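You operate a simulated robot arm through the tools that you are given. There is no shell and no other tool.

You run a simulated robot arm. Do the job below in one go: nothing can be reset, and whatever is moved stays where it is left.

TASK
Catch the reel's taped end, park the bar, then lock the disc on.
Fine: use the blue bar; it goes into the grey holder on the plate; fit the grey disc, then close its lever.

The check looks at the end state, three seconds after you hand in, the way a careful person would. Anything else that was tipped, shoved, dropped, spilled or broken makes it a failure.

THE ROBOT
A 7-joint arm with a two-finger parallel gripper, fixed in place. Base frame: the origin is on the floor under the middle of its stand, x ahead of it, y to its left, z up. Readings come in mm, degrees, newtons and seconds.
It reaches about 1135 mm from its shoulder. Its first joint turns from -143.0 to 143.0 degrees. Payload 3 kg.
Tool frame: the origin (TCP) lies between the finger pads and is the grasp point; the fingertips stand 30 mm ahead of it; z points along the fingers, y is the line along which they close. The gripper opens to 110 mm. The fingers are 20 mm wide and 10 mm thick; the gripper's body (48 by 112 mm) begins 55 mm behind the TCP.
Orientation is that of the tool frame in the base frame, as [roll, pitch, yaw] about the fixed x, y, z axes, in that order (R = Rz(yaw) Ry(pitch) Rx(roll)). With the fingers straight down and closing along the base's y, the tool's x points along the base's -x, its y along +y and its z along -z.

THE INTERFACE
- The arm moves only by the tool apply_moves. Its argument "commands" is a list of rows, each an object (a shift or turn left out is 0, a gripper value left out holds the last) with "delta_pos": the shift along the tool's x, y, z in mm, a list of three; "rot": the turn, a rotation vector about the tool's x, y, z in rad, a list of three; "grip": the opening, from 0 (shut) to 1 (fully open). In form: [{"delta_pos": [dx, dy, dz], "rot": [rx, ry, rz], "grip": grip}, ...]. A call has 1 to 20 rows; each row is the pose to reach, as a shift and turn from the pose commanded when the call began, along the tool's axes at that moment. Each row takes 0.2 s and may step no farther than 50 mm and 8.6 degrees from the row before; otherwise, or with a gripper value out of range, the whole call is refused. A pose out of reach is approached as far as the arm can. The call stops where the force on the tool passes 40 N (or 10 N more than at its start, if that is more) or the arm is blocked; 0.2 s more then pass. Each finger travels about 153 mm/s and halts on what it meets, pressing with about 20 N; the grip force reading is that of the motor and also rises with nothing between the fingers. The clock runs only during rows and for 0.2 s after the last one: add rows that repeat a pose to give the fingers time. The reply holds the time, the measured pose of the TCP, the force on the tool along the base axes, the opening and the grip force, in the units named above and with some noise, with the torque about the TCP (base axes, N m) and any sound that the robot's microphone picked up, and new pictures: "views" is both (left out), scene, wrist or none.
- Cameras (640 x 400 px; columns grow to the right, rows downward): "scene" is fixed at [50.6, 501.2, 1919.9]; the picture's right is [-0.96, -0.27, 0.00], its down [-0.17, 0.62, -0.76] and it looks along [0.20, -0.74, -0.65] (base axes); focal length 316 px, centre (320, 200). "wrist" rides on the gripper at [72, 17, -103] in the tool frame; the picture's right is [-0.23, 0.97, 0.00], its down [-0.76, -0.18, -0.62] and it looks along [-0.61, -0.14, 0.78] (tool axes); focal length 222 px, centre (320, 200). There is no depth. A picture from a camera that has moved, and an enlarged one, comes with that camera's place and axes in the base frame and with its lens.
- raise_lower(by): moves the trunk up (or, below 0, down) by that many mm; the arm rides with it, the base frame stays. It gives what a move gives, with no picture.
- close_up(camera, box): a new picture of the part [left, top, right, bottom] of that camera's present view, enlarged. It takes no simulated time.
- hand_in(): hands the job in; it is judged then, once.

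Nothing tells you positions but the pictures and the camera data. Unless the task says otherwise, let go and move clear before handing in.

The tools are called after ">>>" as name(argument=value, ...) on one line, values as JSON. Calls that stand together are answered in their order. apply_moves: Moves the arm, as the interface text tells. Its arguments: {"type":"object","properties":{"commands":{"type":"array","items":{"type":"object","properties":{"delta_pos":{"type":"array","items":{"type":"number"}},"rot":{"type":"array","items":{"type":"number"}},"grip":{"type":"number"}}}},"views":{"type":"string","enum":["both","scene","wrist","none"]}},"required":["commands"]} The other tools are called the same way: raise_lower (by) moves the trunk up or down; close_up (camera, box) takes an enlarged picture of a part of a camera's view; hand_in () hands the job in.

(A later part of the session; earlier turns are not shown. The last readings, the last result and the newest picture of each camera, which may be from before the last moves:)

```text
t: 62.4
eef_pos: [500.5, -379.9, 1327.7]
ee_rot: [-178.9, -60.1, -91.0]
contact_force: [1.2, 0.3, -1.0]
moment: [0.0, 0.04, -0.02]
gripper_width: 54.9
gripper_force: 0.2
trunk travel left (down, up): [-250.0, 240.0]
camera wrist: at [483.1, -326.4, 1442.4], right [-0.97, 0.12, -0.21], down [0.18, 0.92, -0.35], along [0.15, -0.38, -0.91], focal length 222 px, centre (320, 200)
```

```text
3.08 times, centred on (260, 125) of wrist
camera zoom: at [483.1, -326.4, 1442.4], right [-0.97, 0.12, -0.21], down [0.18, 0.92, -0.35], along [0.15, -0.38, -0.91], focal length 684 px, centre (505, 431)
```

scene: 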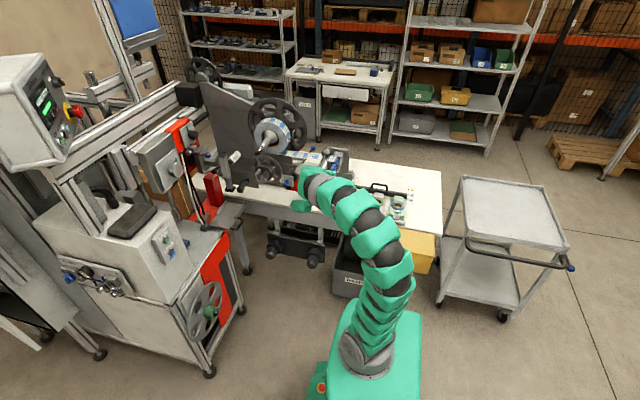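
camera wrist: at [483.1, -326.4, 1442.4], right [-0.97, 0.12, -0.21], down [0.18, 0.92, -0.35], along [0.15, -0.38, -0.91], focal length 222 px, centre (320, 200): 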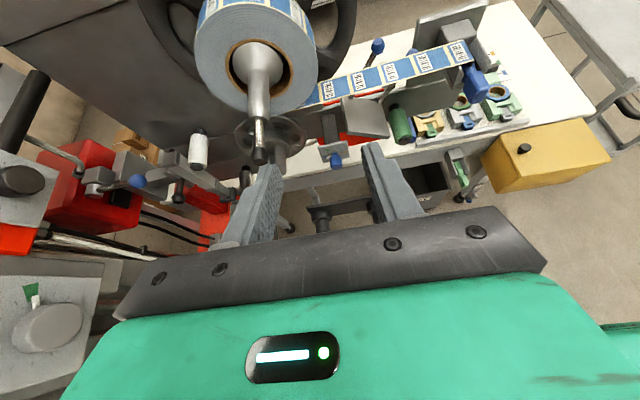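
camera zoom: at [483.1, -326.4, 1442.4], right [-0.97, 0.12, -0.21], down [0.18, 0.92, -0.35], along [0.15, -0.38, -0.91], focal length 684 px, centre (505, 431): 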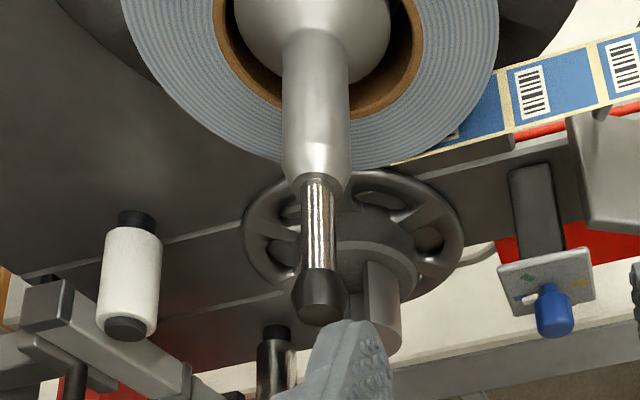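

The axis is near x ≈ 571, z ≈ 1257; the shaft is 25 mm in diameter and the knob about 19 mm. I'll set the tool horizontal, rolled so the fingers close vertically (the orientation I'd use to mount the disc), and sight along the shaft to measure the axis precisely.

>>> apply_moves(commands=[{"rot": [0, 0.13, 0]}, {"rot": [0, 0.26, 0]}, {"rot": [0, 0.39, 0]}, {"rot": [0, 0.522, 0]}, {"rot": [0, 0.522, 0]}], views="none")

>>> apply_moves(commands=[{"rot": [0, 0, -0.143]}, {"rot": [0, 0, -0.286]}, {"rot": [0, 0, -0.429]}, {"rot": [0, 0, -0.571]}, {"rot": [0, 0, -0.714]}, {"rot": [0, 0, -0.857]}, {"rot": [0, 0, -1.0]}, {"rot": [0, 0, -1.143]}, {"rot": [0, 0, -1.286]}, {"rot": [0, 0, -1.429]}, {"rot": [0, 0, -1.571]}, {"rot": [0, 0, -1.571]}], views="both")

```text
t: 63.5
eef_pos: [500.4, -380.7, 1327.9]
ee_rot: [-79.3, -89.6, 169.0]
contact_force: [-0.2, 0.3, -0.1]
moment: [-0.04, -0.01, 0.02]
gripper_width: 55.2
gripper_force: 0.0
trunk travel left (down, up): [-250.0, 240.0]
```

```text
t: 66.2
eef_pos: [500.8, -379.1, 1327.5]
ee_rot: [90.0, -0.4, -0.2]
contact_force: [-0.7, 0.0, 0.1]
moment: [0.02, 0.0, 0.02]
gripper_width: 55.1
gripper_force: 0.0
trunk travel left (down, up): [-250.0, 240.0]
camera wrist: at [573.5, -276.0, 1346.1], right [-0.23, 0.0, 0.97], down [-0.76, 0.63, -0.18], along [-0.61, -0.78, -0.15], focal length 222 px, centre (320, 200)
```

scene: 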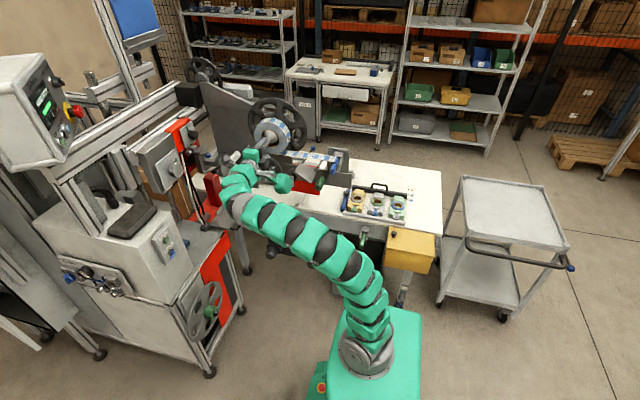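
wrist: 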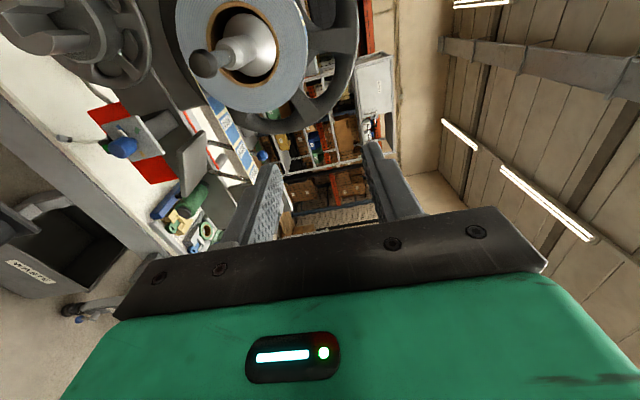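

Orientation reached: x_t = +x, y_t = up, z_t = −y. I'll lower the camera onto the shaft axis.

>>> apply_moves(commands=[{"delta_pos": [-1, -30, 0]}, {"delta_pos": [-2, -60, 0]}, {"delta_pos": [-2.5, -88, 0]}, {"delta_pos": [-2.5, -88, 0]}], views="wrist")

>>> close_up(camera="wrist", box=[260, 0, 380, 75])

>>> close_up(camera="wrist", box=[295, 5, 345, 40])

```text
t: 67.2
eef_pos: [499.1, -380.4, 1241.2]
ee_rot: [89.9, -0.4, -0.4]
contact_force: [-0.5, 0.1, -0.5]
moment: [-0.05, 0.03, -0.03]
gripper_width: 55.1
gripper_force: 0.0
trunk travel left (down, up): [-250.0, 240.0]
camera wrist: at [571.8, -276.2, 1258.4], right [-0.24, 0.0, 0.97], down [-0.76, 0.63, -0.19], along [-0.61, -0.78, -0.15], focal length 222 px, centre (320, 200)
```

wrist: 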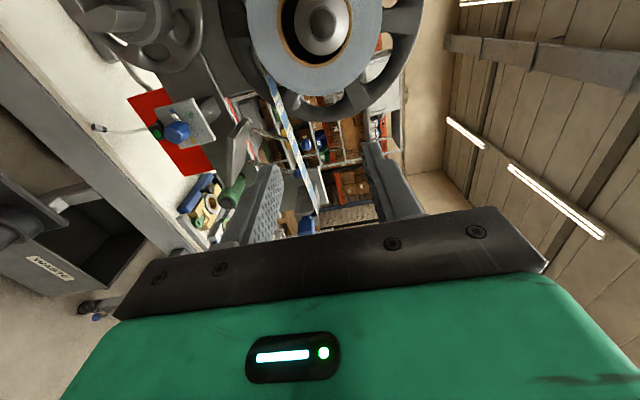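

```text
5.33 times, centred on (320, 38) of wrist
camera zoom: at [571.8, -276.2, 1258.4], right [-0.24, 0.0, 0.97], down [-0.76, 0.63, -0.19], along [-0.61, -0.78, -0.15], focal length 1185 px, centre (320, 1067)
```

zoom: 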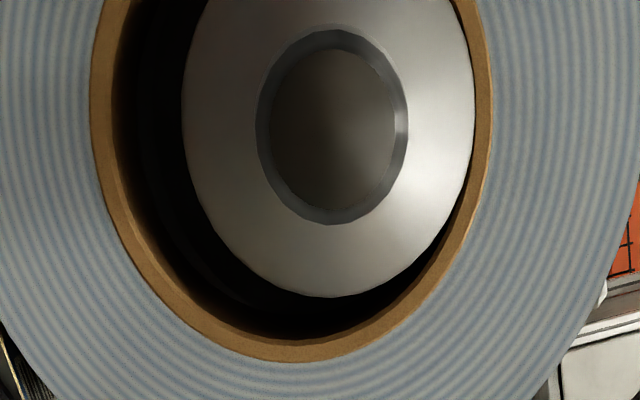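

```text
11.43 times, centred on (320, 22) of wrist
camera zoom: at [571.8, -276.2, 1258.4], right [-0.24, 0.0, 0.97], down [-0.76, 0.63, -0.19], along [-0.61, -0.78, -0.15], focal length 2538 px, centre (320, 2229)
```

zoom: 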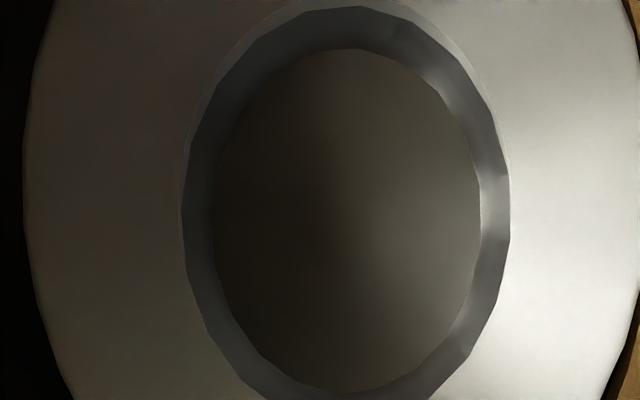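

Sighting along the shaft puts its axis at about x = 570, z = 1260.5; the reel itself hangs slightly lower on the cone. Now I'll back away and turn toward the cart with the same finger roll, to fetch the disc.

>>> apply_moves(commands=[{"delta_pos": [0, 0, -40], "rot": [0, 0, 0], "grip": 1}, {"delta_pos": [5, -16, -80], "rot": [0, 0.07, 0], "grip": 1}, {"delta_pos": [10, -32, -110], "rot": [0, 0.21, 0], "grip": 1}, {"delta_pos": [16, -48, -130], "rot": [0, 0.35, 0], "grip": 1}, {"delta_pos": [22, -64, -150], "rot": [0, 0.49, 0], "grip": 1}, {"delta_pos": [28, -80, -170], "rot": [0, 0.63, 0], "grip": 1}, {"delta_pos": [34, -96, -185], "rot": [0, 0.77, 0], "grip": 1}, {"delta_pos": [40, -112, -200], "rot": [0, 0.91, 0], "grip": 1}, {"delta_pos": [46, -130, -212], "rot": [0, 1.05, 0], "grip": 1}, {"delta_pos": [52, -150, -224], "rot": [0, 1.19, 0], "grip": 1}, {"delta_pos": [58, -170, -236], "rot": [0, 1.33, 0], "grip": 1}, {"delta_pos": [61, -191, -248], "rot": [0, 1.47, 0], "grip": 1}, {"delta_pos": [61, -191, -248], "rot": [0, 1.571, 0], "grip": 1}, {"delta_pos": [61, -191, -248], "rot": [0, 1.571, 0], "grip": 1}], views="both")

```text
t: 70.2
eef_pos: [637.8, -180.1, 1060.2]
ee_rot: [89.1, 0.7, 88.6]
contact_force: [1.2, -1.8, -0.3]
moment: [-0.01, -0.03, 0.08]
gripper_width: 110.1
gripper_force: 0.1
out of reach, approached as far as the arm can: row 7, 8, 9, 10, 11, 12, 13, 14
trunk travel left (down, up): [-250.0, 240.0]
camera wrist: at [536.2, -104.5, 1075.1], right [-0.02, -0.22, 0.98], down [-0.64, -0.75, -0.18], along [0.77, -0.63, -0.12], focal length 222 px, centre (320, 200)
```

scene: 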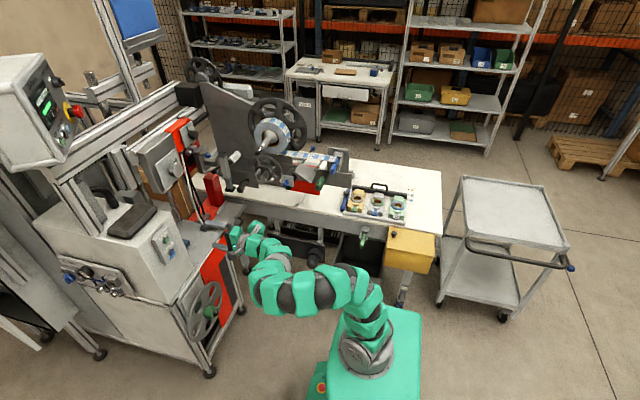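
wrist: 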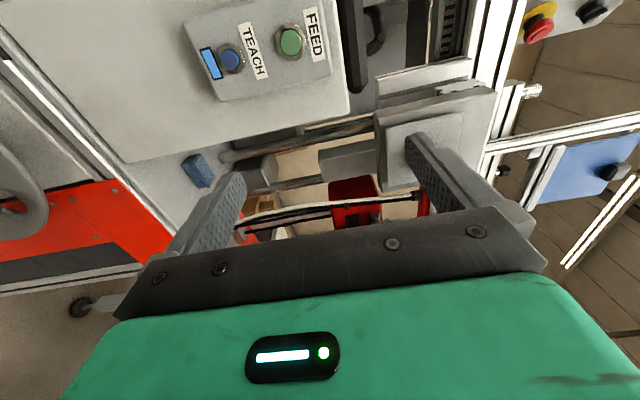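

The arm stopped slightly further out than asked, at (638, −180, 1060), which is still clear of the cart. I'll lower the trunk now.

>>> raise_lower(by=-250)

>>> apply_moves(commands=[{"delta_pos": [0, -10, -20]}, {"delta_pos": [0, -20, -40]}, {"delta_pos": [0, -20, -40]}], views="both")

```text
t: 72.7
eef_pos: [637.6, -177.8, 811.2]
ee_rot: [88.9, 0.8, 88.7]
contact_force: [0.1, 0.4, 0.0]
moment: [0.0, -0.01, -0.01]
gripper_width: 110.3
gripper_force: 0.0
trunk travel left (down, up): [0.0, 490.0]
```

```text
t: 73.5
eef_pos: [632.5, -192.7, 799.7]
ee_rot: [88.9, 0.8, 88.6]
contact_force: [-0.6, 0.5, -0.1]
moment: [0.01, 0.01, -0.01]
gripper_width: 109.9
gripper_force: 0.1
out of reach, approached as far as the arm can: row 1, 2, 3
trunk travel left (down, up): [0.0, 490.0]
camera wrist: at [529.9, -117.2, 813.6], right [-0.02, -0.21, 0.98], down [-0.64, -0.75, -0.18], along [0.77, -0.63, -0.12], focal length 222 px, centre (320, 200)
```

scene: 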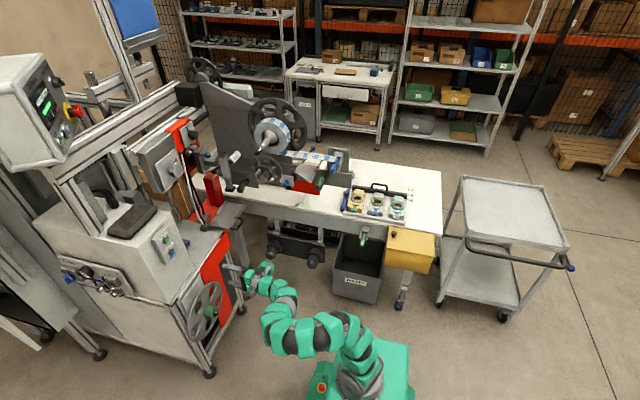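
wrist: 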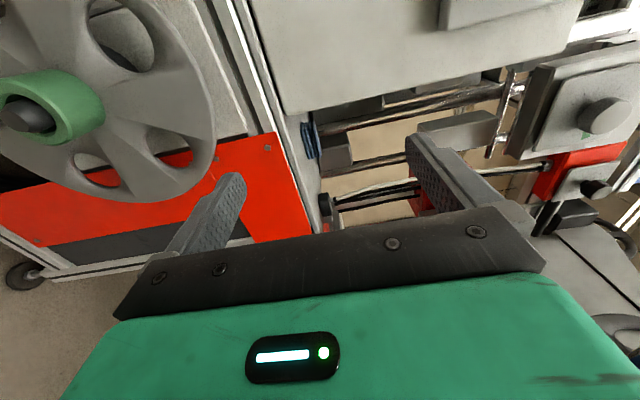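

The disc is now in view, lower left in this rolled picture. I'll go down in front of it, keeping x where it is.

>>> apply_moves(commands=[{"delta_pos": [10, -40, 0]}, {"delta_pos": [20, -80, 0]}, {"delta_pos": [30, -120, 0]}, {"delta_pos": [40, -160, 0]}, {"delta_pos": [50, -200, 0]}, {"delta_pos": [60, -236, 0]}, {"delta_pos": [60, -236, 0]}], views="both")

```text
t: 75.1
eef_pos: [638.4, -135.3, 561.7]
ee_rot: [88.8, 0.8, 88.7]
contact_force: [0.4, -0.5, -0.7]
moment: [-0.02, 0.01, 0.03]
gripper_width: 110.2
gripper_force: 0.0
out of reach, approached as far as the arm can: row 1, 2
trunk travel left (down, up): [0.0, 490.0]
camera wrist: at [536.1, -60.5, 576.8], right [-0.02, -0.21, 0.98], down [-0.64, -0.75, -0.18], along [0.77, -0.63, -0.12], focal length 222 px, centre (320, 200)
```

scene: 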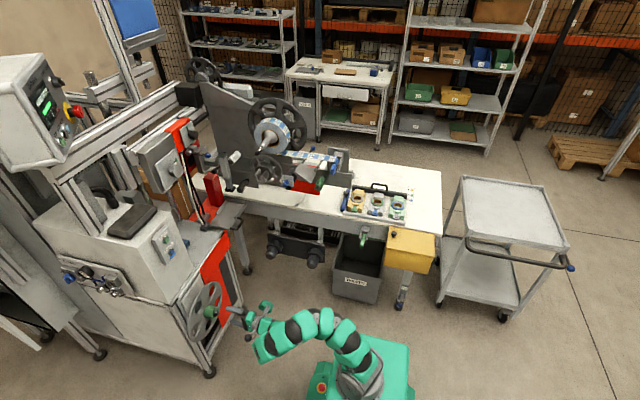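
wrist: 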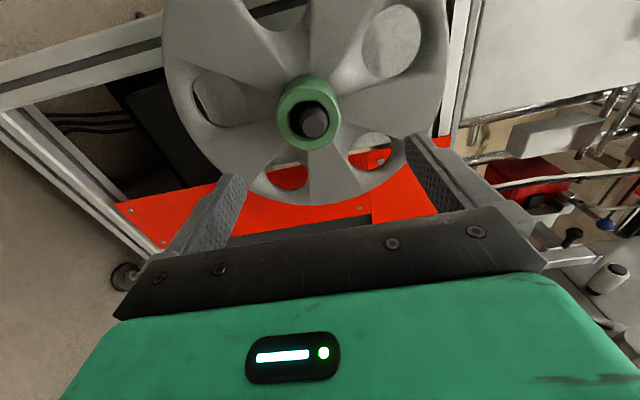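

I'm facing the hub at about 83 mm from its end. I'll trim the small orientation error and then measure the hub centre precisely.

>>> apply_moves(commands=[{"delta_pos": [0, 0, 3], "rot": [0.0104, 0.0113, 0.0071]}, {"delta_pos": [0, 0, 6], "rot": [0.0208, 0.0226, 0.0143]}, {"delta_pos": [0, 0, 6], "rot": [0.0208, 0.0226, 0.0143]}, {"delta_pos": [0, 0, 6], "rot": [0.0208, 0.0226, 0.0143]}], views="wrist")

>>> close_up(camera="wrist", box=[260, 60, 360, 160])

>>> close_up(camera="wrist", box=[140, 0, 460, 210])

```text
t: 76.1
eef_pos: [644.7, -136.4, 564.0]
ee_rot: [90.1, 0.0, 89.9]
contact_force: [0.5, -0.4, 0.3]
moment: [-0.02, 0.0, 0.01]
gripper_width: 110.0
gripper_force: 0.1
trunk travel left (down, up): [0.0, 490.0]
camera wrist: at [540.9, -62.9, 580.4], right [0.0, -0.23, 0.97], down [-0.62, -0.76, -0.18], along [0.78, -0.61, -0.14], focal length 222 px, centre (320, 200)
```

wrist: 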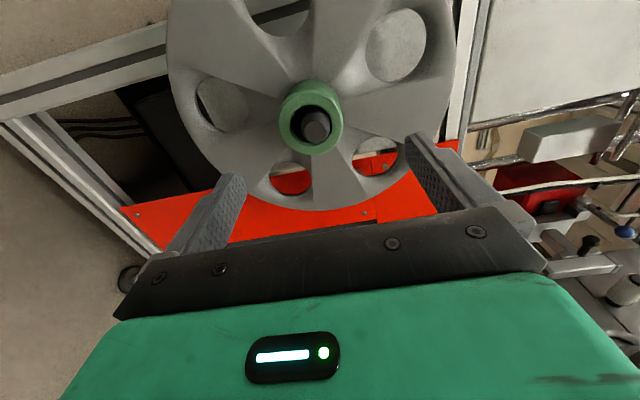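

```text
4.00 times, centred on (310, 110) of wrist
camera zoom: at [540.9, -62.9, 580.4], right [0.0, -0.23, 0.97], down [-0.62, -0.76, -0.18], along [0.78, -0.61, -0.14], focal length 888 px, centre (360, 560)
```

zoom: 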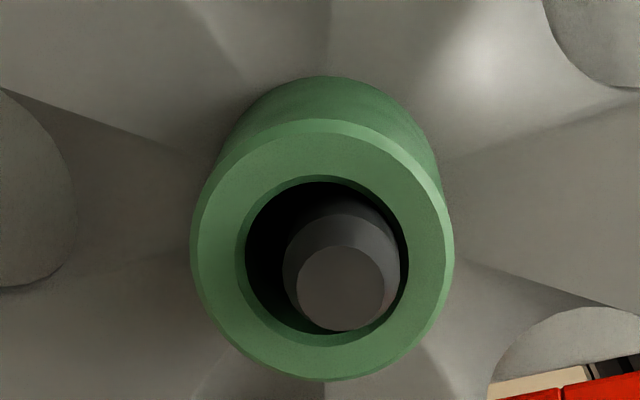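

```text
1.90 times, centred on (300, 105) of wrist
camera zoom: at [540.9, -62.9, 580.4], right [0.0, -0.23, 0.97], down [-0.62, -0.76, -0.18], along [0.78, -0.61, -0.14], focal length 423 px, centre (358, 381)
```

zoom: 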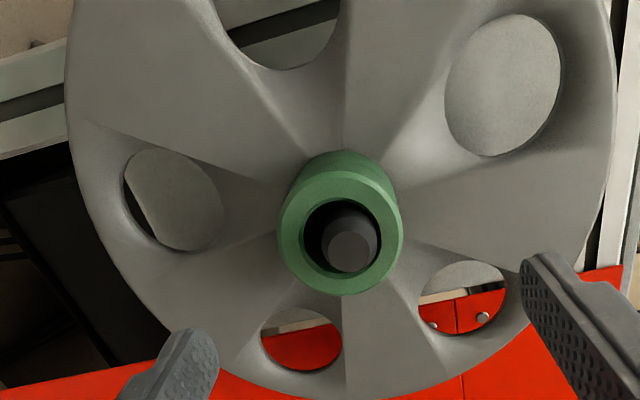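

The hub front centre is about (721.5, −123.4, 558), and the disc hangs on a peg that protrudes to x ≈ 700. I'll line up on the hub axis, open to about 80 mm, and step closer.

>>> apply_moves(commands=[{"delta_pos": [6.5, -3, 0], "grip": 0.75}, {"delta_pos": [13, -6, 0], "grip": 0.75}, {"delta_pos": [13, -6, 14], "grip": 0.75}, {"delta_pos": [13, -6, 28], "grip": 0.75}, {"delta_pos": [13, -6, 28], "grip": 0.75}], views="wrist")

>>> close_up(camera="wrist", box=[240, 80, 400, 190])

>>> close_up(camera="scene", box=[180, 280, 270, 350])

```text
t: 77.3
eef_pos: [671.8, -121.5, 557.0]
ee_rot: [90.2, 0.1, 89.8]
contact_force: [0.4, 0.5, -0.2]
moment: [-0.01, 0.0, -0.01]
gripper_width: 82.7
gripper_force: 0.0
trunk travel left (down, up): [0.0, 490.0]
camera wrist: at [568.9, -49.9, 574.1], right [0.0, -0.23, 0.97], down [-0.62, -0.76, -0.18], along [0.78, -0.61, -0.14], focal length 222 px, centre (320, 200)
```

wrist: 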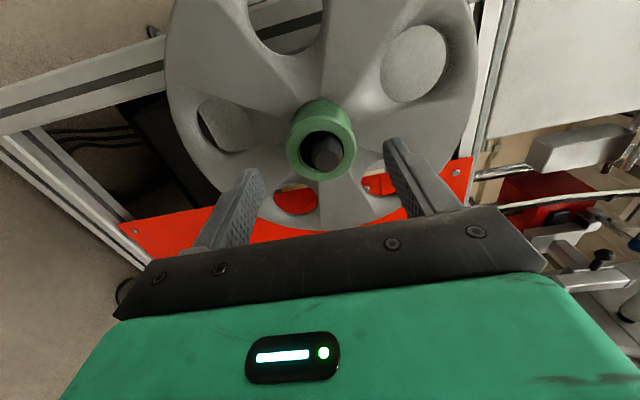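

```text
3.64 times, centred on (320, 135) of wrist
camera zoom: at [568.9, -49.9, 574.1], right [0.0, -0.23, 0.97], down [-0.62, -0.76, -0.18], along [0.78, -0.61, -0.14], focal length 808 px, centre (320, 436)
```

zoom: 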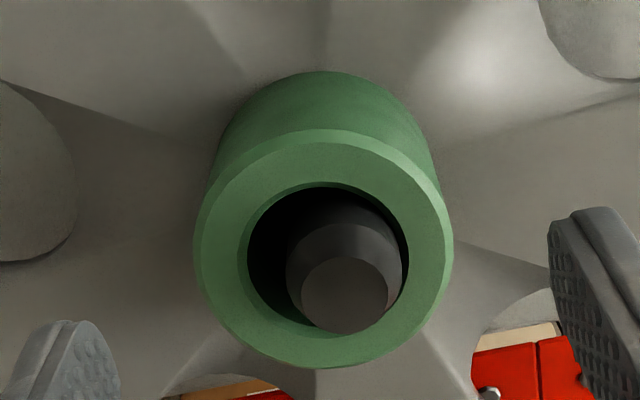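

```text
5.71 times, centred on (225, 315) of scene
camera zoom: at [50.6, 501.2, 1919.9], right [-0.96, -0.27, 0.0], down [-0.17, 0.62, -0.76], along [0.2, -0.74, -0.65], focal length 1804 px, centre (863, -457)
```

zoom: 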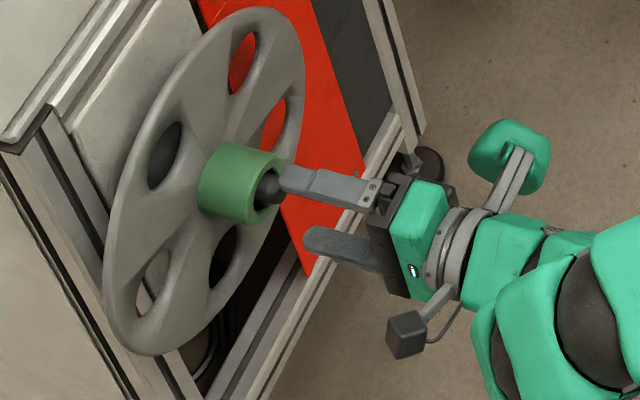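

Aligned within a millimetre or so. I'll advance so the fingertips cover about 27 mm of the hub.

>>> apply_moves(commands=[{"delta_pos": [-0.5, 0.5, 16], "grip": 0.75}, {"delta_pos": [-0.5, 0.5, 32], "grip": 0.75}, {"delta_pos": [-0.5, 0.5, 46], "grip": 0.75}, {"delta_pos": [-0.5, 0.5, 46], "grip": 0.75}], views="wrist")

>>> close_up(camera="wrist", box=[220, 80, 420, 220])

>>> close_up(camera="scene", box=[180, 280, 270, 350])

```text
t: 78.3
eef_pos: [719.3, -124.9, 556.4]
ee_rot: [90.1, 0.0, 89.9]
contact_force: [0.3, 0.3, 0.4]
moment: [-0.02, 0.01, 0.0]
gripper_width: 82.5
gripper_force: 0.1
trunk travel left (down, up): [0.0, 490.0]
camera wrist: at [615.0, -50.6, 574.4], right [0.0, -0.23, 0.97], down [-0.62, -0.76, -0.18], along [0.78, -0.61, -0.14], focal length 222 px, centre (320, 200)
```

wrist: 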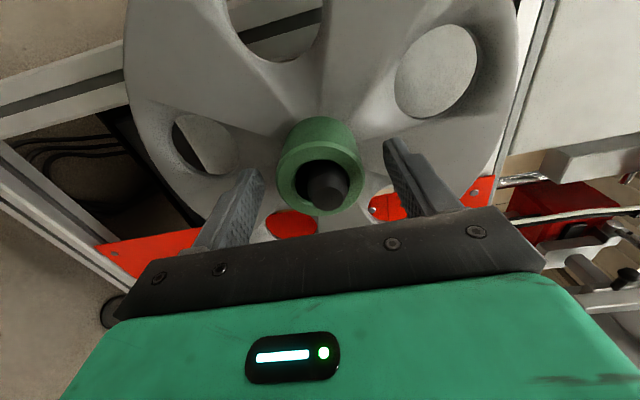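

```text
2.86 times, centred on (320, 150) of wrist
camera zoom: at [615.0, -50.6, 574.4], right [0.0, -0.23, 0.97], down [-0.62, -0.76, -0.18], along [0.78, -0.61, -0.14], focal length 635 px, centre (320, 343)
```

zoom: 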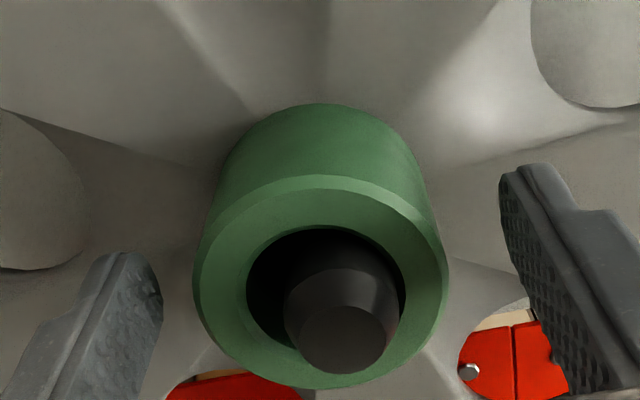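

```text
5.71 times, centred on (225, 315) of scene
camera zoom: at [50.6, 501.2, 1919.9], right [-0.96, -0.27, 0.0], down [-0.17, 0.62, -0.76], along [0.2, -0.74, -0.65], focal length 1804 px, centre (863, -457)
```

zoom: 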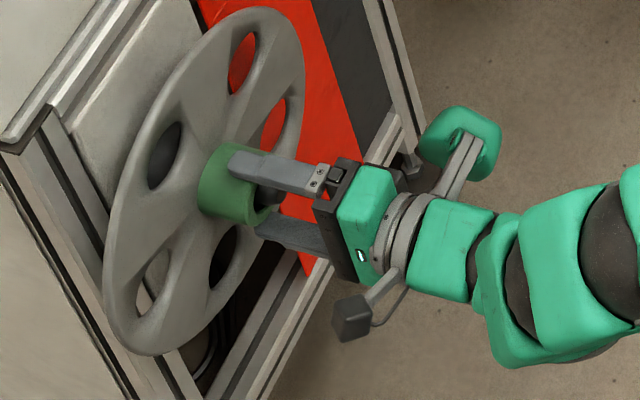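

The hub sits centred between the fingers. Closing on it now.

>>> apply_moves(commands=[{"delta_pos": [0, 0.3, 0], "grip": 0.6}, {"delta_pos": [0, 0.3, 0], "grip": 0.5}, {"delta_pos": [0, 0.3, 0], "grip": 0.3}, {"delta_pos": [0, 0.3, 0], "grip": 0.0}, {"delta_pos": [0, 0.3, 0], "grip": 0.0}, {"delta_pos": [0, 0.3, 0], "grip": 0.0}], views="wrist")

>>> close_up(camera="wrist", box=[220, 80, 420, 220])

```text
t: 79.7
eef_pos: [718.0, -123.1, 556.1]
ee_rot: [90.2, -0.2, 89.9]
contact_force: [-1.7, 0.9, -0.5]
moment: [0.07, 0.22, -0.01]
gripper_width: 57.5
gripper_force: 19.6
trunk travel left (down, up): [0.0, 490.0]
camera wrist: at [614.7, -50.7, 574.4], right [0.0, -0.23, 0.97], down [-0.62, -0.76, -0.18], along [0.78, -0.61, -0.14], focal length 222 px, centre (320, 200)
```

wrist: 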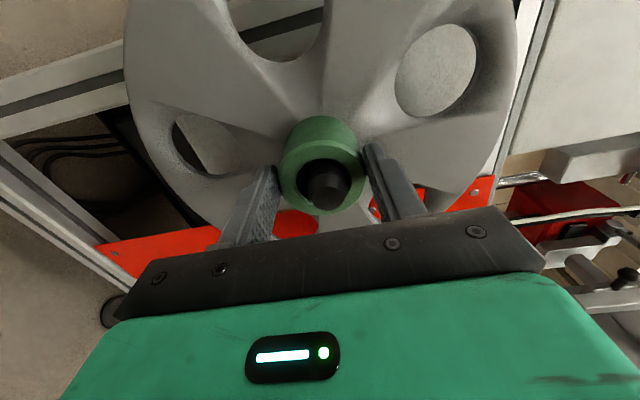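

```text
2.86 times, centred on (320, 150) of wrist
camera zoom: at [614.7, -50.7, 574.4], right [0.0, -0.23, 0.97], down [-0.62, -0.76, -0.18], along [0.78, -0.61, -0.14], focal length 635 px, centre (320, 343)
```

zoom: 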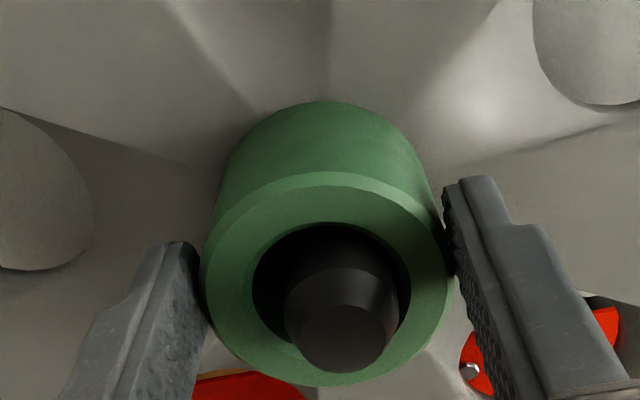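

Gripped: the hub is 57.5 mm across, which places its front at x ≈ 734.5 and its centre at y ≈ −127.5. That's about 5 mm off my line, so I'll re-grip it centred and slightly deeper.

>>> apply_moves(commands=[{"delta_pos": [0, 0, 0], "grip": 0.6}, {"delta_pos": [0, 0, 0], "grip": 0.7}, {"delta_pos": [-4.8, -0.8, 0], "grip": 0.7}, {"delta_pos": [-4.8, -0.8, 6.5], "grip": 0.7}, {"delta_pos": [-4.8, -0.8, 6.5], "grip": 0.7}, {"delta_pos": [-4.8, -0.8, 6.5], "grip": 0.5}, {"delta_pos": [-4.8, -0.8, 6.5], "grip": 0.3}, {"delta_pos": [-4.8, -0.8, 6.5], "grip": 0.0}, {"delta_pos": [-4.8, -0.8, 6.5], "grip": 0.0}, {"delta_pos": [-4.8, -0.8, 6.5], "grip": 0.0}], views="wrist")

>>> close_up(camera="wrist", box=[220, 80, 420, 220])

>>> close_up(camera="scene", box=[180, 280, 270, 350])

```text
t: 81.9
eef_pos: [723.8, -129.4, 557.1]
ee_rot: [90.2, -0.1, 89.9]
contact_force: [-5.0, -1.1, -1.9]
moment: [0.02, 0.07, -0.07]
gripper_width: 57.2
gripper_force: 20.1
trunk travel left (down, up): [0.0, 490.0]
camera wrist: at [621.1, -55.5, 574.1], right [0.0, -0.23, 0.97], down [-0.62, -0.76, -0.18], along [0.78, -0.61, -0.14], focal length 222 px, centre (320, 200)
```

wrist: 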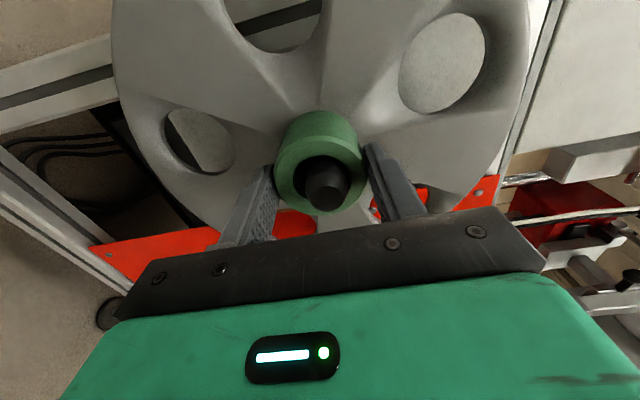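

```text
2.86 times, centred on (320, 150) of wrist
camera zoom: at [621.1, -55.5, 574.1], right [0.0, -0.23, 0.97], down [-0.62, -0.76, -0.18], along [0.78, -0.61, -0.14], focal length 635 px, centre (320, 343)
```

zoom: 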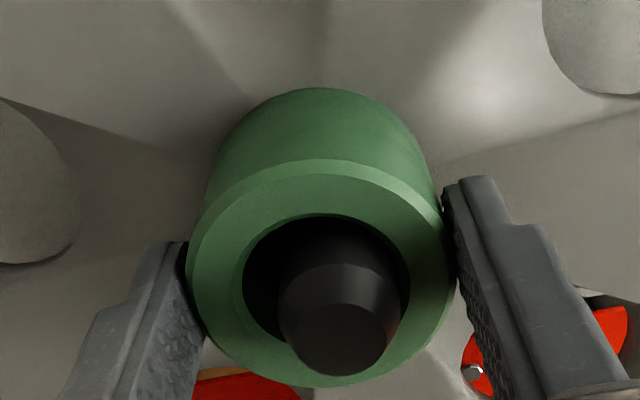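

```text
5.71 times, centred on (225, 315) of scene
camera zoom: at [50.6, 501.2, 1919.9], right [-0.96, -0.27, 0.0], down [-0.17, 0.62, -0.76], along [0.2, -0.74, -0.65], focal length 1804 px, centre (863, -457)
```

zoom: 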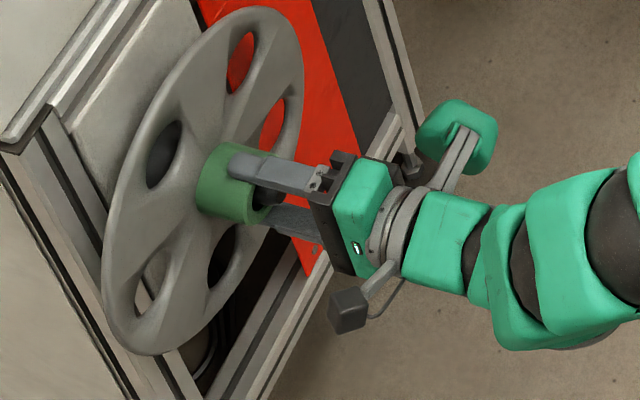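

Now centred with about 18 mm of coverage. I'll lift 5 mm to unload the peg and then draw the disc straight back off it.

>>> apply_moves(commands=[{"delta_pos": [0, 2.5, 0], "grip": 0}, {"delta_pos": [0, 5, 0], "grip": 0}, {"delta_pos": [0, 5, -6], "grip": 0}, {"delta_pos": [0, 5, -12], "grip": 0}, {"delta_pos": [0, 5, -12], "grip": 0}], views="wrist")

>>> close_up(camera="wrist", box=[220, 80, 420, 220])

>>> close_up(camera="scene", box=[180, 280, 270, 350])

```text
t: 83.1
eef_pos: [711.9, -128.3, 560.9]
ee_rot: [90.0, 0.0, 90.0]
contact_force: [-0.5, 0.5, -4.2]
moment: [0.01, 0.18, 0.01]
gripper_width: 57.2
gripper_force: 20.2
trunk travel left (down, up): [0.0, 490.0]
camera wrist: at [609.6, -55.2, 579.0], right [0.0, -0.23, 0.97], down [-0.62, -0.76, -0.18], along [0.78, -0.61, -0.14], focal length 222 px, centre (320, 200)
```

wrist: 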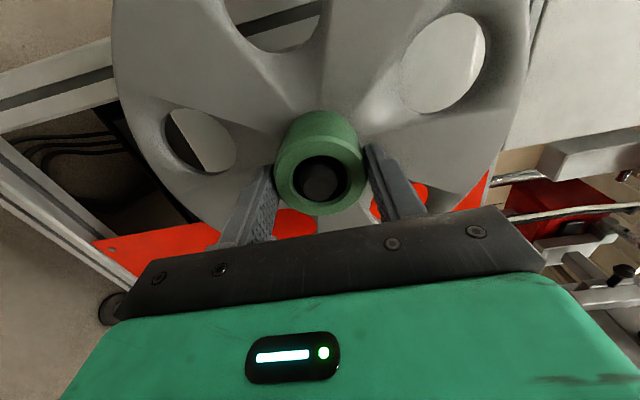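

```text
2.86 times, centred on (320, 150) of wrist
camera zoom: at [609.6, -55.2, 579.0], right [0.0, -0.23, 0.97], down [-0.62, -0.76, -0.18], along [0.78, -0.61, -0.14], focal length 635 px, centre (320, 343)
```

zoom: 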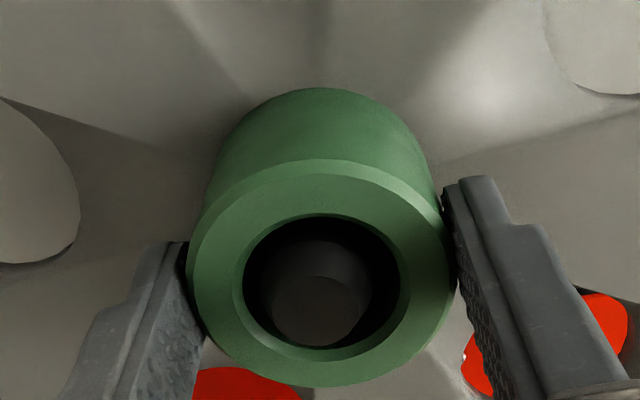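

```text
5.71 times, centred on (225, 315) of scene
camera zoom: at [50.6, 501.2, 1919.9], right [-0.96, -0.27, 0.0], down [-0.17, 0.62, -0.76], along [0.2, -0.74, -0.65], focal length 1804 px, centre (863, -457)
```

zoom: 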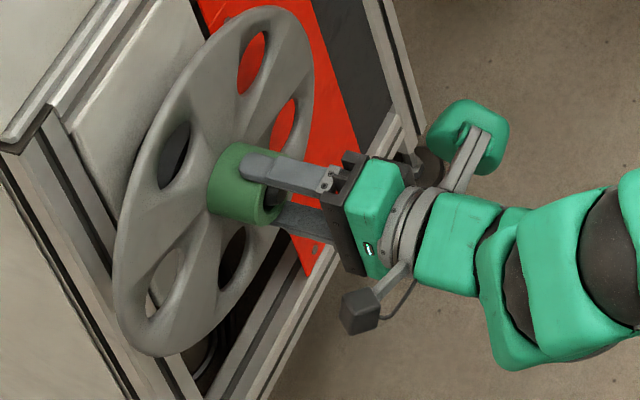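

The disc weighs only about 4 N and moves rigidly with the gripper, with the peg now centred in the bore. Drawing it fully off.

>>> apply_moves(commands=[{"delta_pos": [0, 0, -12], "grip": 0}, {"delta_pos": [0, 0, -24], "grip": 0}, {"delta_pos": [0, 0, -36], "grip": 0}, {"delta_pos": [0, 0, -48], "grip": 0}, {"delta_pos": [0, 0, -60], "grip": 0}, {"delta_pos": [0, 0, -72], "grip": 0}, {"delta_pos": [0, 0, -84], "grip": 0}, {"delta_pos": [0, 0, -84], "grip": 0}], views="both")

>>> close_up(camera="scene", box=[180, 280, 280, 350])

```text
t: 84.9
eef_pos: [629.1, -127.2, 561.1]
ee_rot: [89.9, -0.1, 90.0]
contact_force: [-0.2, 0.0, -2.8]
moment: [0.02, 0.17, -0.02]
gripper_width: 57.4
gripper_force: 19.7
trunk travel left (down, up): [0.0, 490.0]
camera wrist: at [526.3, -54.6, 579.1], right [0.0, -0.23, 0.97], down [-0.62, -0.76, -0.18], along [0.78, -0.61, -0.14], focal length 222 px, centre (320, 200)
```

scene: 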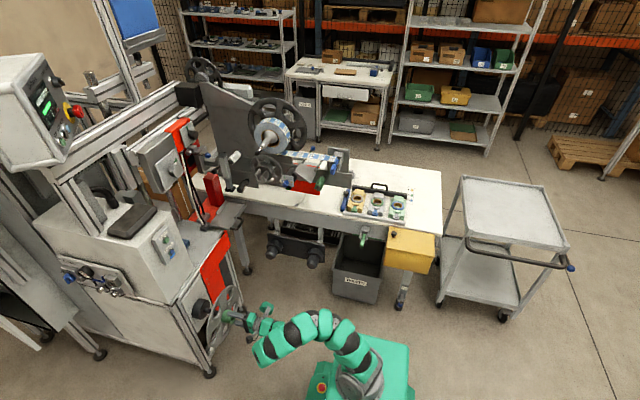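
wrist: 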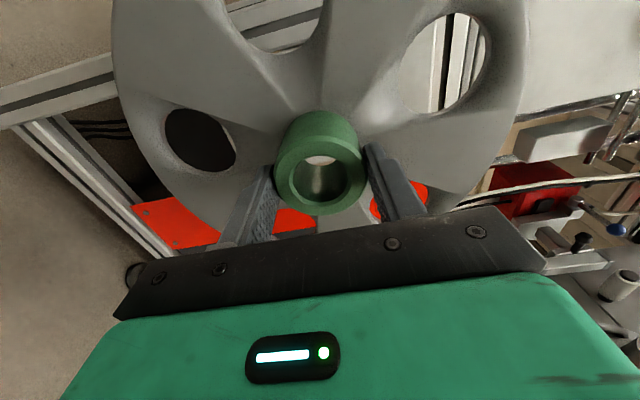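

```text
5.71 times, centred on (230, 315) of scene
camera zoom: at [50.6, 501.2, 1919.9], right [-0.96, -0.27, 0.0], down [-0.17, 0.62, -0.76], along [0.2, -0.74, -0.65], focal length 1804 px, centre (834, -457)
```

zoom: 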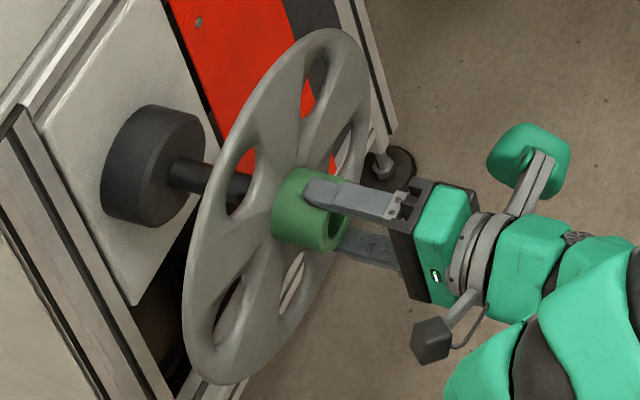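

Almost off the peg; another 25 mm back to be sure of clearing it.

>>> apply_moves(commands=[{"delta_pos": [0, 0, -10], "grip": 0}, {"delta_pos": [0, 0, -20], "grip": 0}, {"delta_pos": [0, 0, -28], "grip": 0}, {"delta_pos": [0, 0, -28], "grip": 0}], views="both")

>>> close_up(camera="scene", box=[180, 280, 280, 350])

>>> close_up(camera="wrist", box=[220, 80, 420, 220])

```text
t: 85.9
eef_pos: [603.1, -128.0, 560.4]
ee_rot: [90.1, 0.0, 89.9]
contact_force: [0.4, 0.0, -2.9]
moment: [-0.02, 0.2, 0.01]
gripper_width: 57.3
gripper_force: 19.8
trunk travel left (down, up): [0.0, 490.0]
camera wrist: at [499.8, -55.4, 578.2], right [0.0, -0.23, 0.97], down [-0.62, -0.76, -0.18], along [0.78, -0.61, -0.14], focal length 222 px, centre (320, 200)
```

scene: 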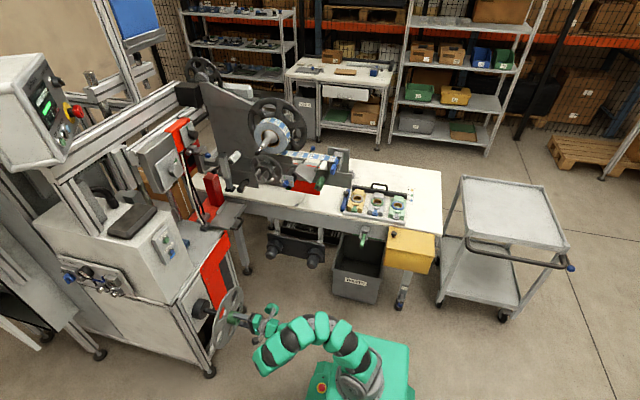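
wrist: 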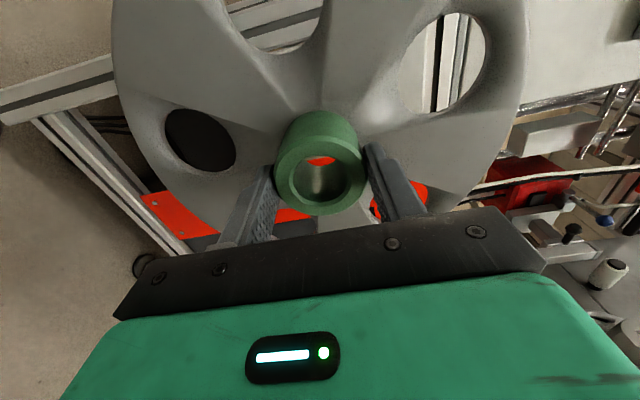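

```text
5.71 times, centred on (230, 315) of scene
camera zoom: at [50.6, 501.2, 1919.9], right [-0.96, -0.27, 0.0], down [-0.17, 0.62, -0.76], along [0.2, -0.74, -0.65], focal length 1804 px, centre (834, -457)
```

zoom: 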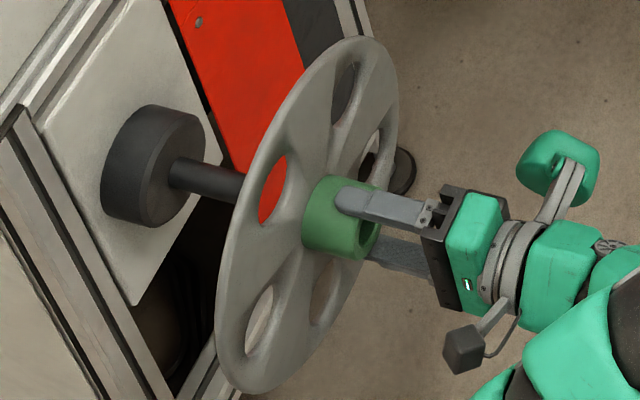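

```text
2.86 times, centred on (320, 150) of wrist
camera zoom: at [499.8, -55.4, 578.2], right [0.0, -0.23, 0.97], down [-0.62, -0.76, -0.18], along [0.78, -0.61, -0.14], focal length 635 px, centre (320, 343)
```

zoom: 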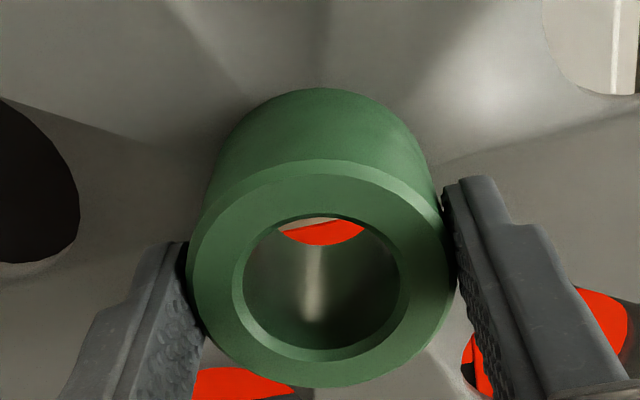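

The disc is clear of the peg and held squarely. I'll raise it with the trunk well above the peg before turning.

>>> raise_lower(by=240)

>>> apply_moves(commands=[{"delta_pos": [0, 0, 0], "grip": 0}], views="both")

```text
t: 88.4
eef_pos: [603.9, -128.0, 800.8]
ee_rot: [90.1, -0.1, 90.0]
contact_force: [-0.6, -0.1, -3.9]
moment: [0.01, 0.22, 0.0]
gripper_width: 57.6
gripper_force: 19.9
trunk travel left (down, up): [-240.0, 250.0]
```

```text
t: 88.8
eef_pos: [603.2, -129.1, 800.0]
ee_rot: [90.1, 0.1, 89.9]
contact_force: [-0.5, 0.0, -3.7]
moment: [0.0, 0.18, 0.02]
gripper_width: 57.2
gripper_force: 19.9
trunk travel left (down, up): [-240.0, 250.0]
camera wrist: at [500.1, -55.4, 818.2], right [0.0, -0.23, 0.97], down [-0.62, -0.76, -0.18], along [0.78, -0.61, -0.14], focal length 222 px, centre (320, 200)
```

scene: 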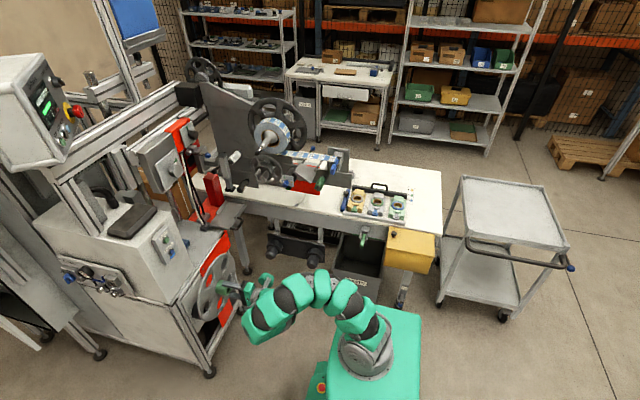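
wrist: 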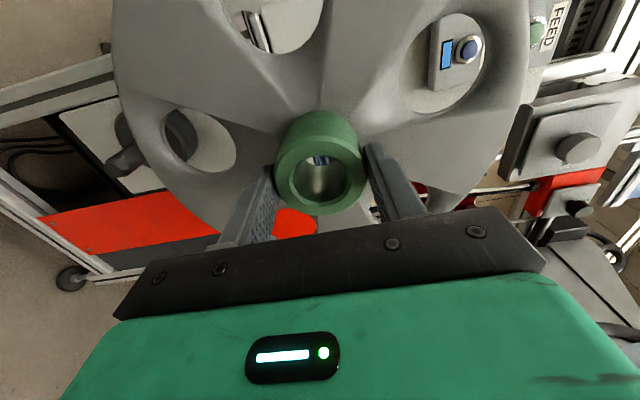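

Disc well above the peg. Next I'll turn it to face −y while drifting away from the cart.

>>> apply_moves(commands=[{"delta_pos": [-9, 3, -4], "rot": [0, -0.06, 0], "grip": 0}, {"delta_pos": [-18, 6, -8], "rot": [0, -0.15, 0], "grip": 0}, {"delta_pos": [-27, 9, -13], "rot": [0, -0.26, 0], "grip": 0}, {"delta_pos": [-36, 12, -17], "rot": [0, -0.38, 0], "grip": 0}, {"delta_pos": [-45, 15, -21], "rot": [0, -0.5, 0], "grip": 0}, {"delta_pos": [-54, 18, -26], "rot": [0, -0.62, 0], "grip": 0}, {"delta_pos": [-63, 21, -30], "rot": [0, -0.74, 0], "grip": 0}, {"delta_pos": [-72, 24, -34], "rot": [0, -0.86, 0], "grip": 0}, {"delta_pos": [-81, 27, -39], "rot": [0, -0.98, 0], "grip": 0}, {"delta_pos": [-90, 30, -43], "rot": [0, -1.1, 0], "grip": 0}, {"delta_pos": [-99, 32, -47], "rot": [0, -1.22, 0], "grip": 0}, {"delta_pos": [-108, 35, -52], "rot": [0, -1.34, 0], "grip": 0}, {"delta_pos": [-116, 38, -56], "rot": [0, -1.45, 0], "grip": 0}, {"delta_pos": [-122, 40, -58], "rot": [0, -1.53, 0], "grip": 0}, {"delta_pos": [-122, 40, -58], "rot": [0, -1.571, 0], "grip": 0}, {"delta_pos": [-122, 40, -58], "rot": [0, -1.571, 0], "grip": 0}], views="both")

```text
t: 92.2
eef_pos: [545.5, -250.7, 841.0]
ee_rot: [90.2, 0.1, 0.0]
contact_force: [-0.4, -0.3, -3.1]
moment: [0.21, 0.0, 0.04]
gripper_width: 57.5
gripper_force: 20.0
out of reach, approached as far as the arm can: row 2
trunk travel left (down, up): [-240.0, 250.0]
camera wrist: at [617.9, -146.6, 857.9], right [-0.23, 0.0, 0.97], down [-0.76, 0.63, -0.18], along [-0.61, -0.78, -0.14], focal length 222 px, centre (320, 200)
```

scene: 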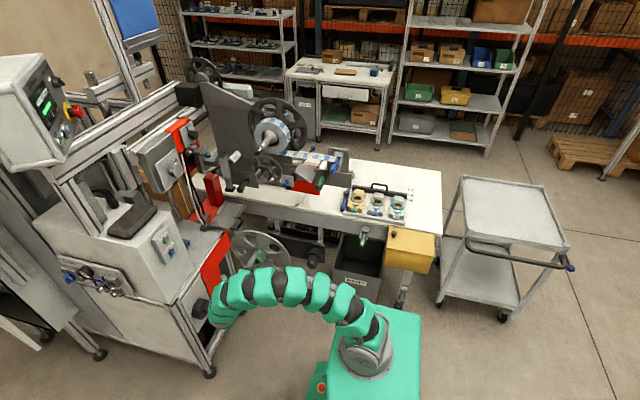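
wrist: 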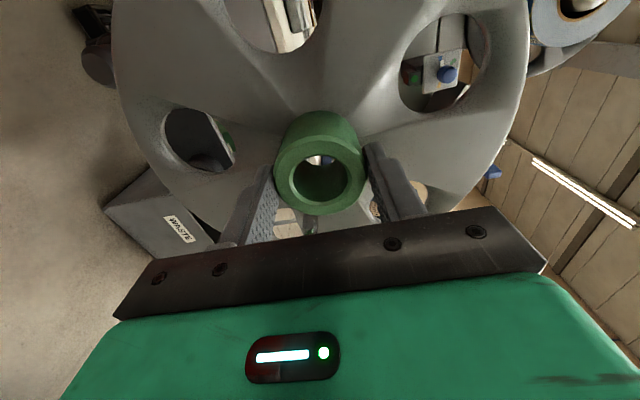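

The disc faces the machine. I'll raise it to the shaft height, staying well in front of the shaft tip.

>>> apply_moves(commands=[{"delta_pos": [2, 40, 0], "grip": 0}, {"delta_pos": [4, 80, 0], "grip": 0}, {"delta_pos": [7, 120, 0], "grip": 0}, {"delta_pos": [9, 160, 0], "grip": 0}, {"delta_pos": [11, 200, 0], "grip": 0}, {"delta_pos": [13, 240, 0], "grip": 0}, {"delta_pos": [16, 280, 0], "grip": 0}, {"delta_pos": [18, 320, 0], "grip": 0}, {"delta_pos": [20, 360, 0], "grip": 0}, {"delta_pos": [22, 395, 0], "grip": 0}, {"delta_pos": [23, 419, 0], "grip": 0}, {"delta_pos": [23, 419, 0], "grip": 0}, {"delta_pos": [23, 419, 0], "grip": 0}], views="both")

>>> close_up(camera="wrist", box=[220, 80, 420, 220])

>>> close_up(camera="scene", box=[210, 100, 330, 190])

```text
t: 95.0
eef_pos: [569.3, -250.2, 1259.4]
ee_rot: [90.2, 0.1, -0.1]
contact_force: [-0.3, -0.3, -3.4]
moment: [0.19, -0.01, -0.01]
gripper_width: 57.3
gripper_force: 20.0
trunk travel left (down, up): [-240.0, 250.0]
camera wrist: at [641.5, -146.9, 1276.3], right [-0.22, 0.0, 0.97], down [-0.76, 0.62, -0.18], along [-0.61, -0.78, -0.14], focal length 222 px, centre (320, 200)
```

scene: 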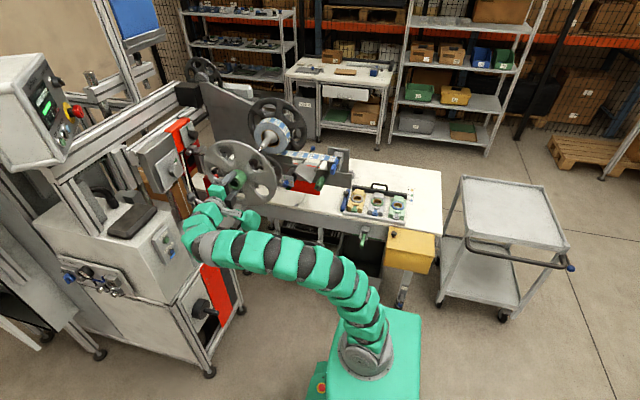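
wrist: 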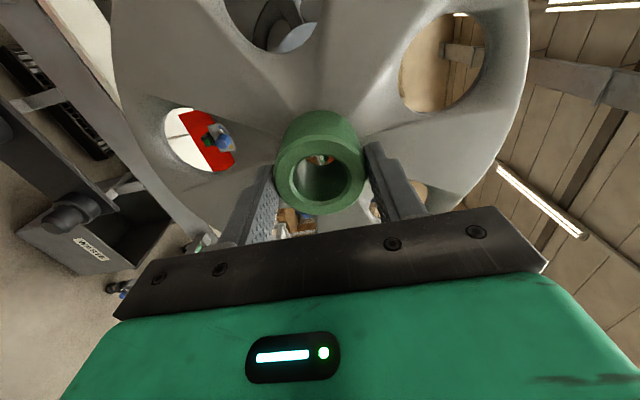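

```text
2.86 times, centred on (320, 150) of wrist
camera zoom: at [641.5, -146.9, 1276.3], right [-0.22, 0.0, 0.97], down [-0.76, 0.62, -0.18], along [-0.61, -0.78, -0.14], focal length 635 px, centre (320, 343)
```

zoom: 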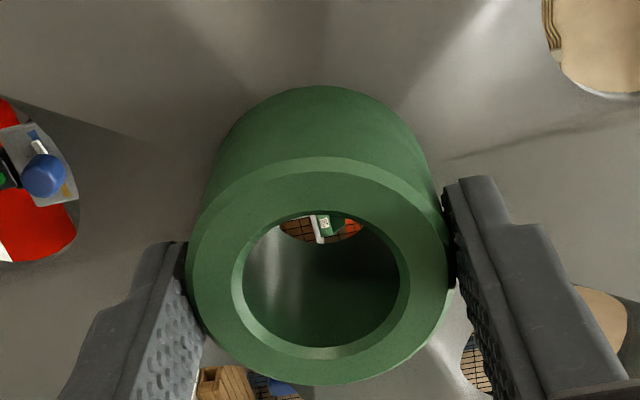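

```text
4.44 times, centred on (270, 145) of scene
camera zoom: at [50.6, 501.2, 1919.9], right [-0.96, -0.27, 0.0], down [-0.17, 0.62, -0.76], along [0.2, -0.74, -0.65], focal length 1403 px, centre (542, 444)
```

zoom: 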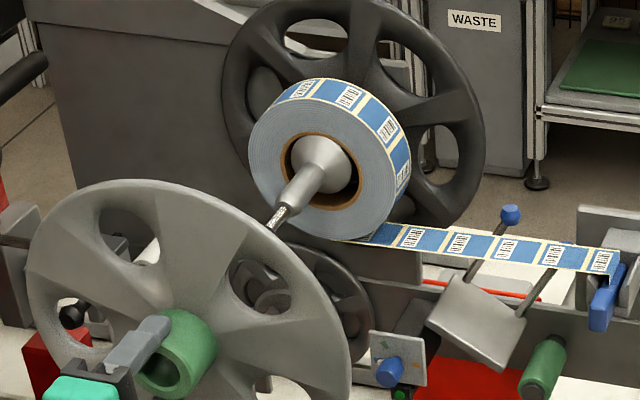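

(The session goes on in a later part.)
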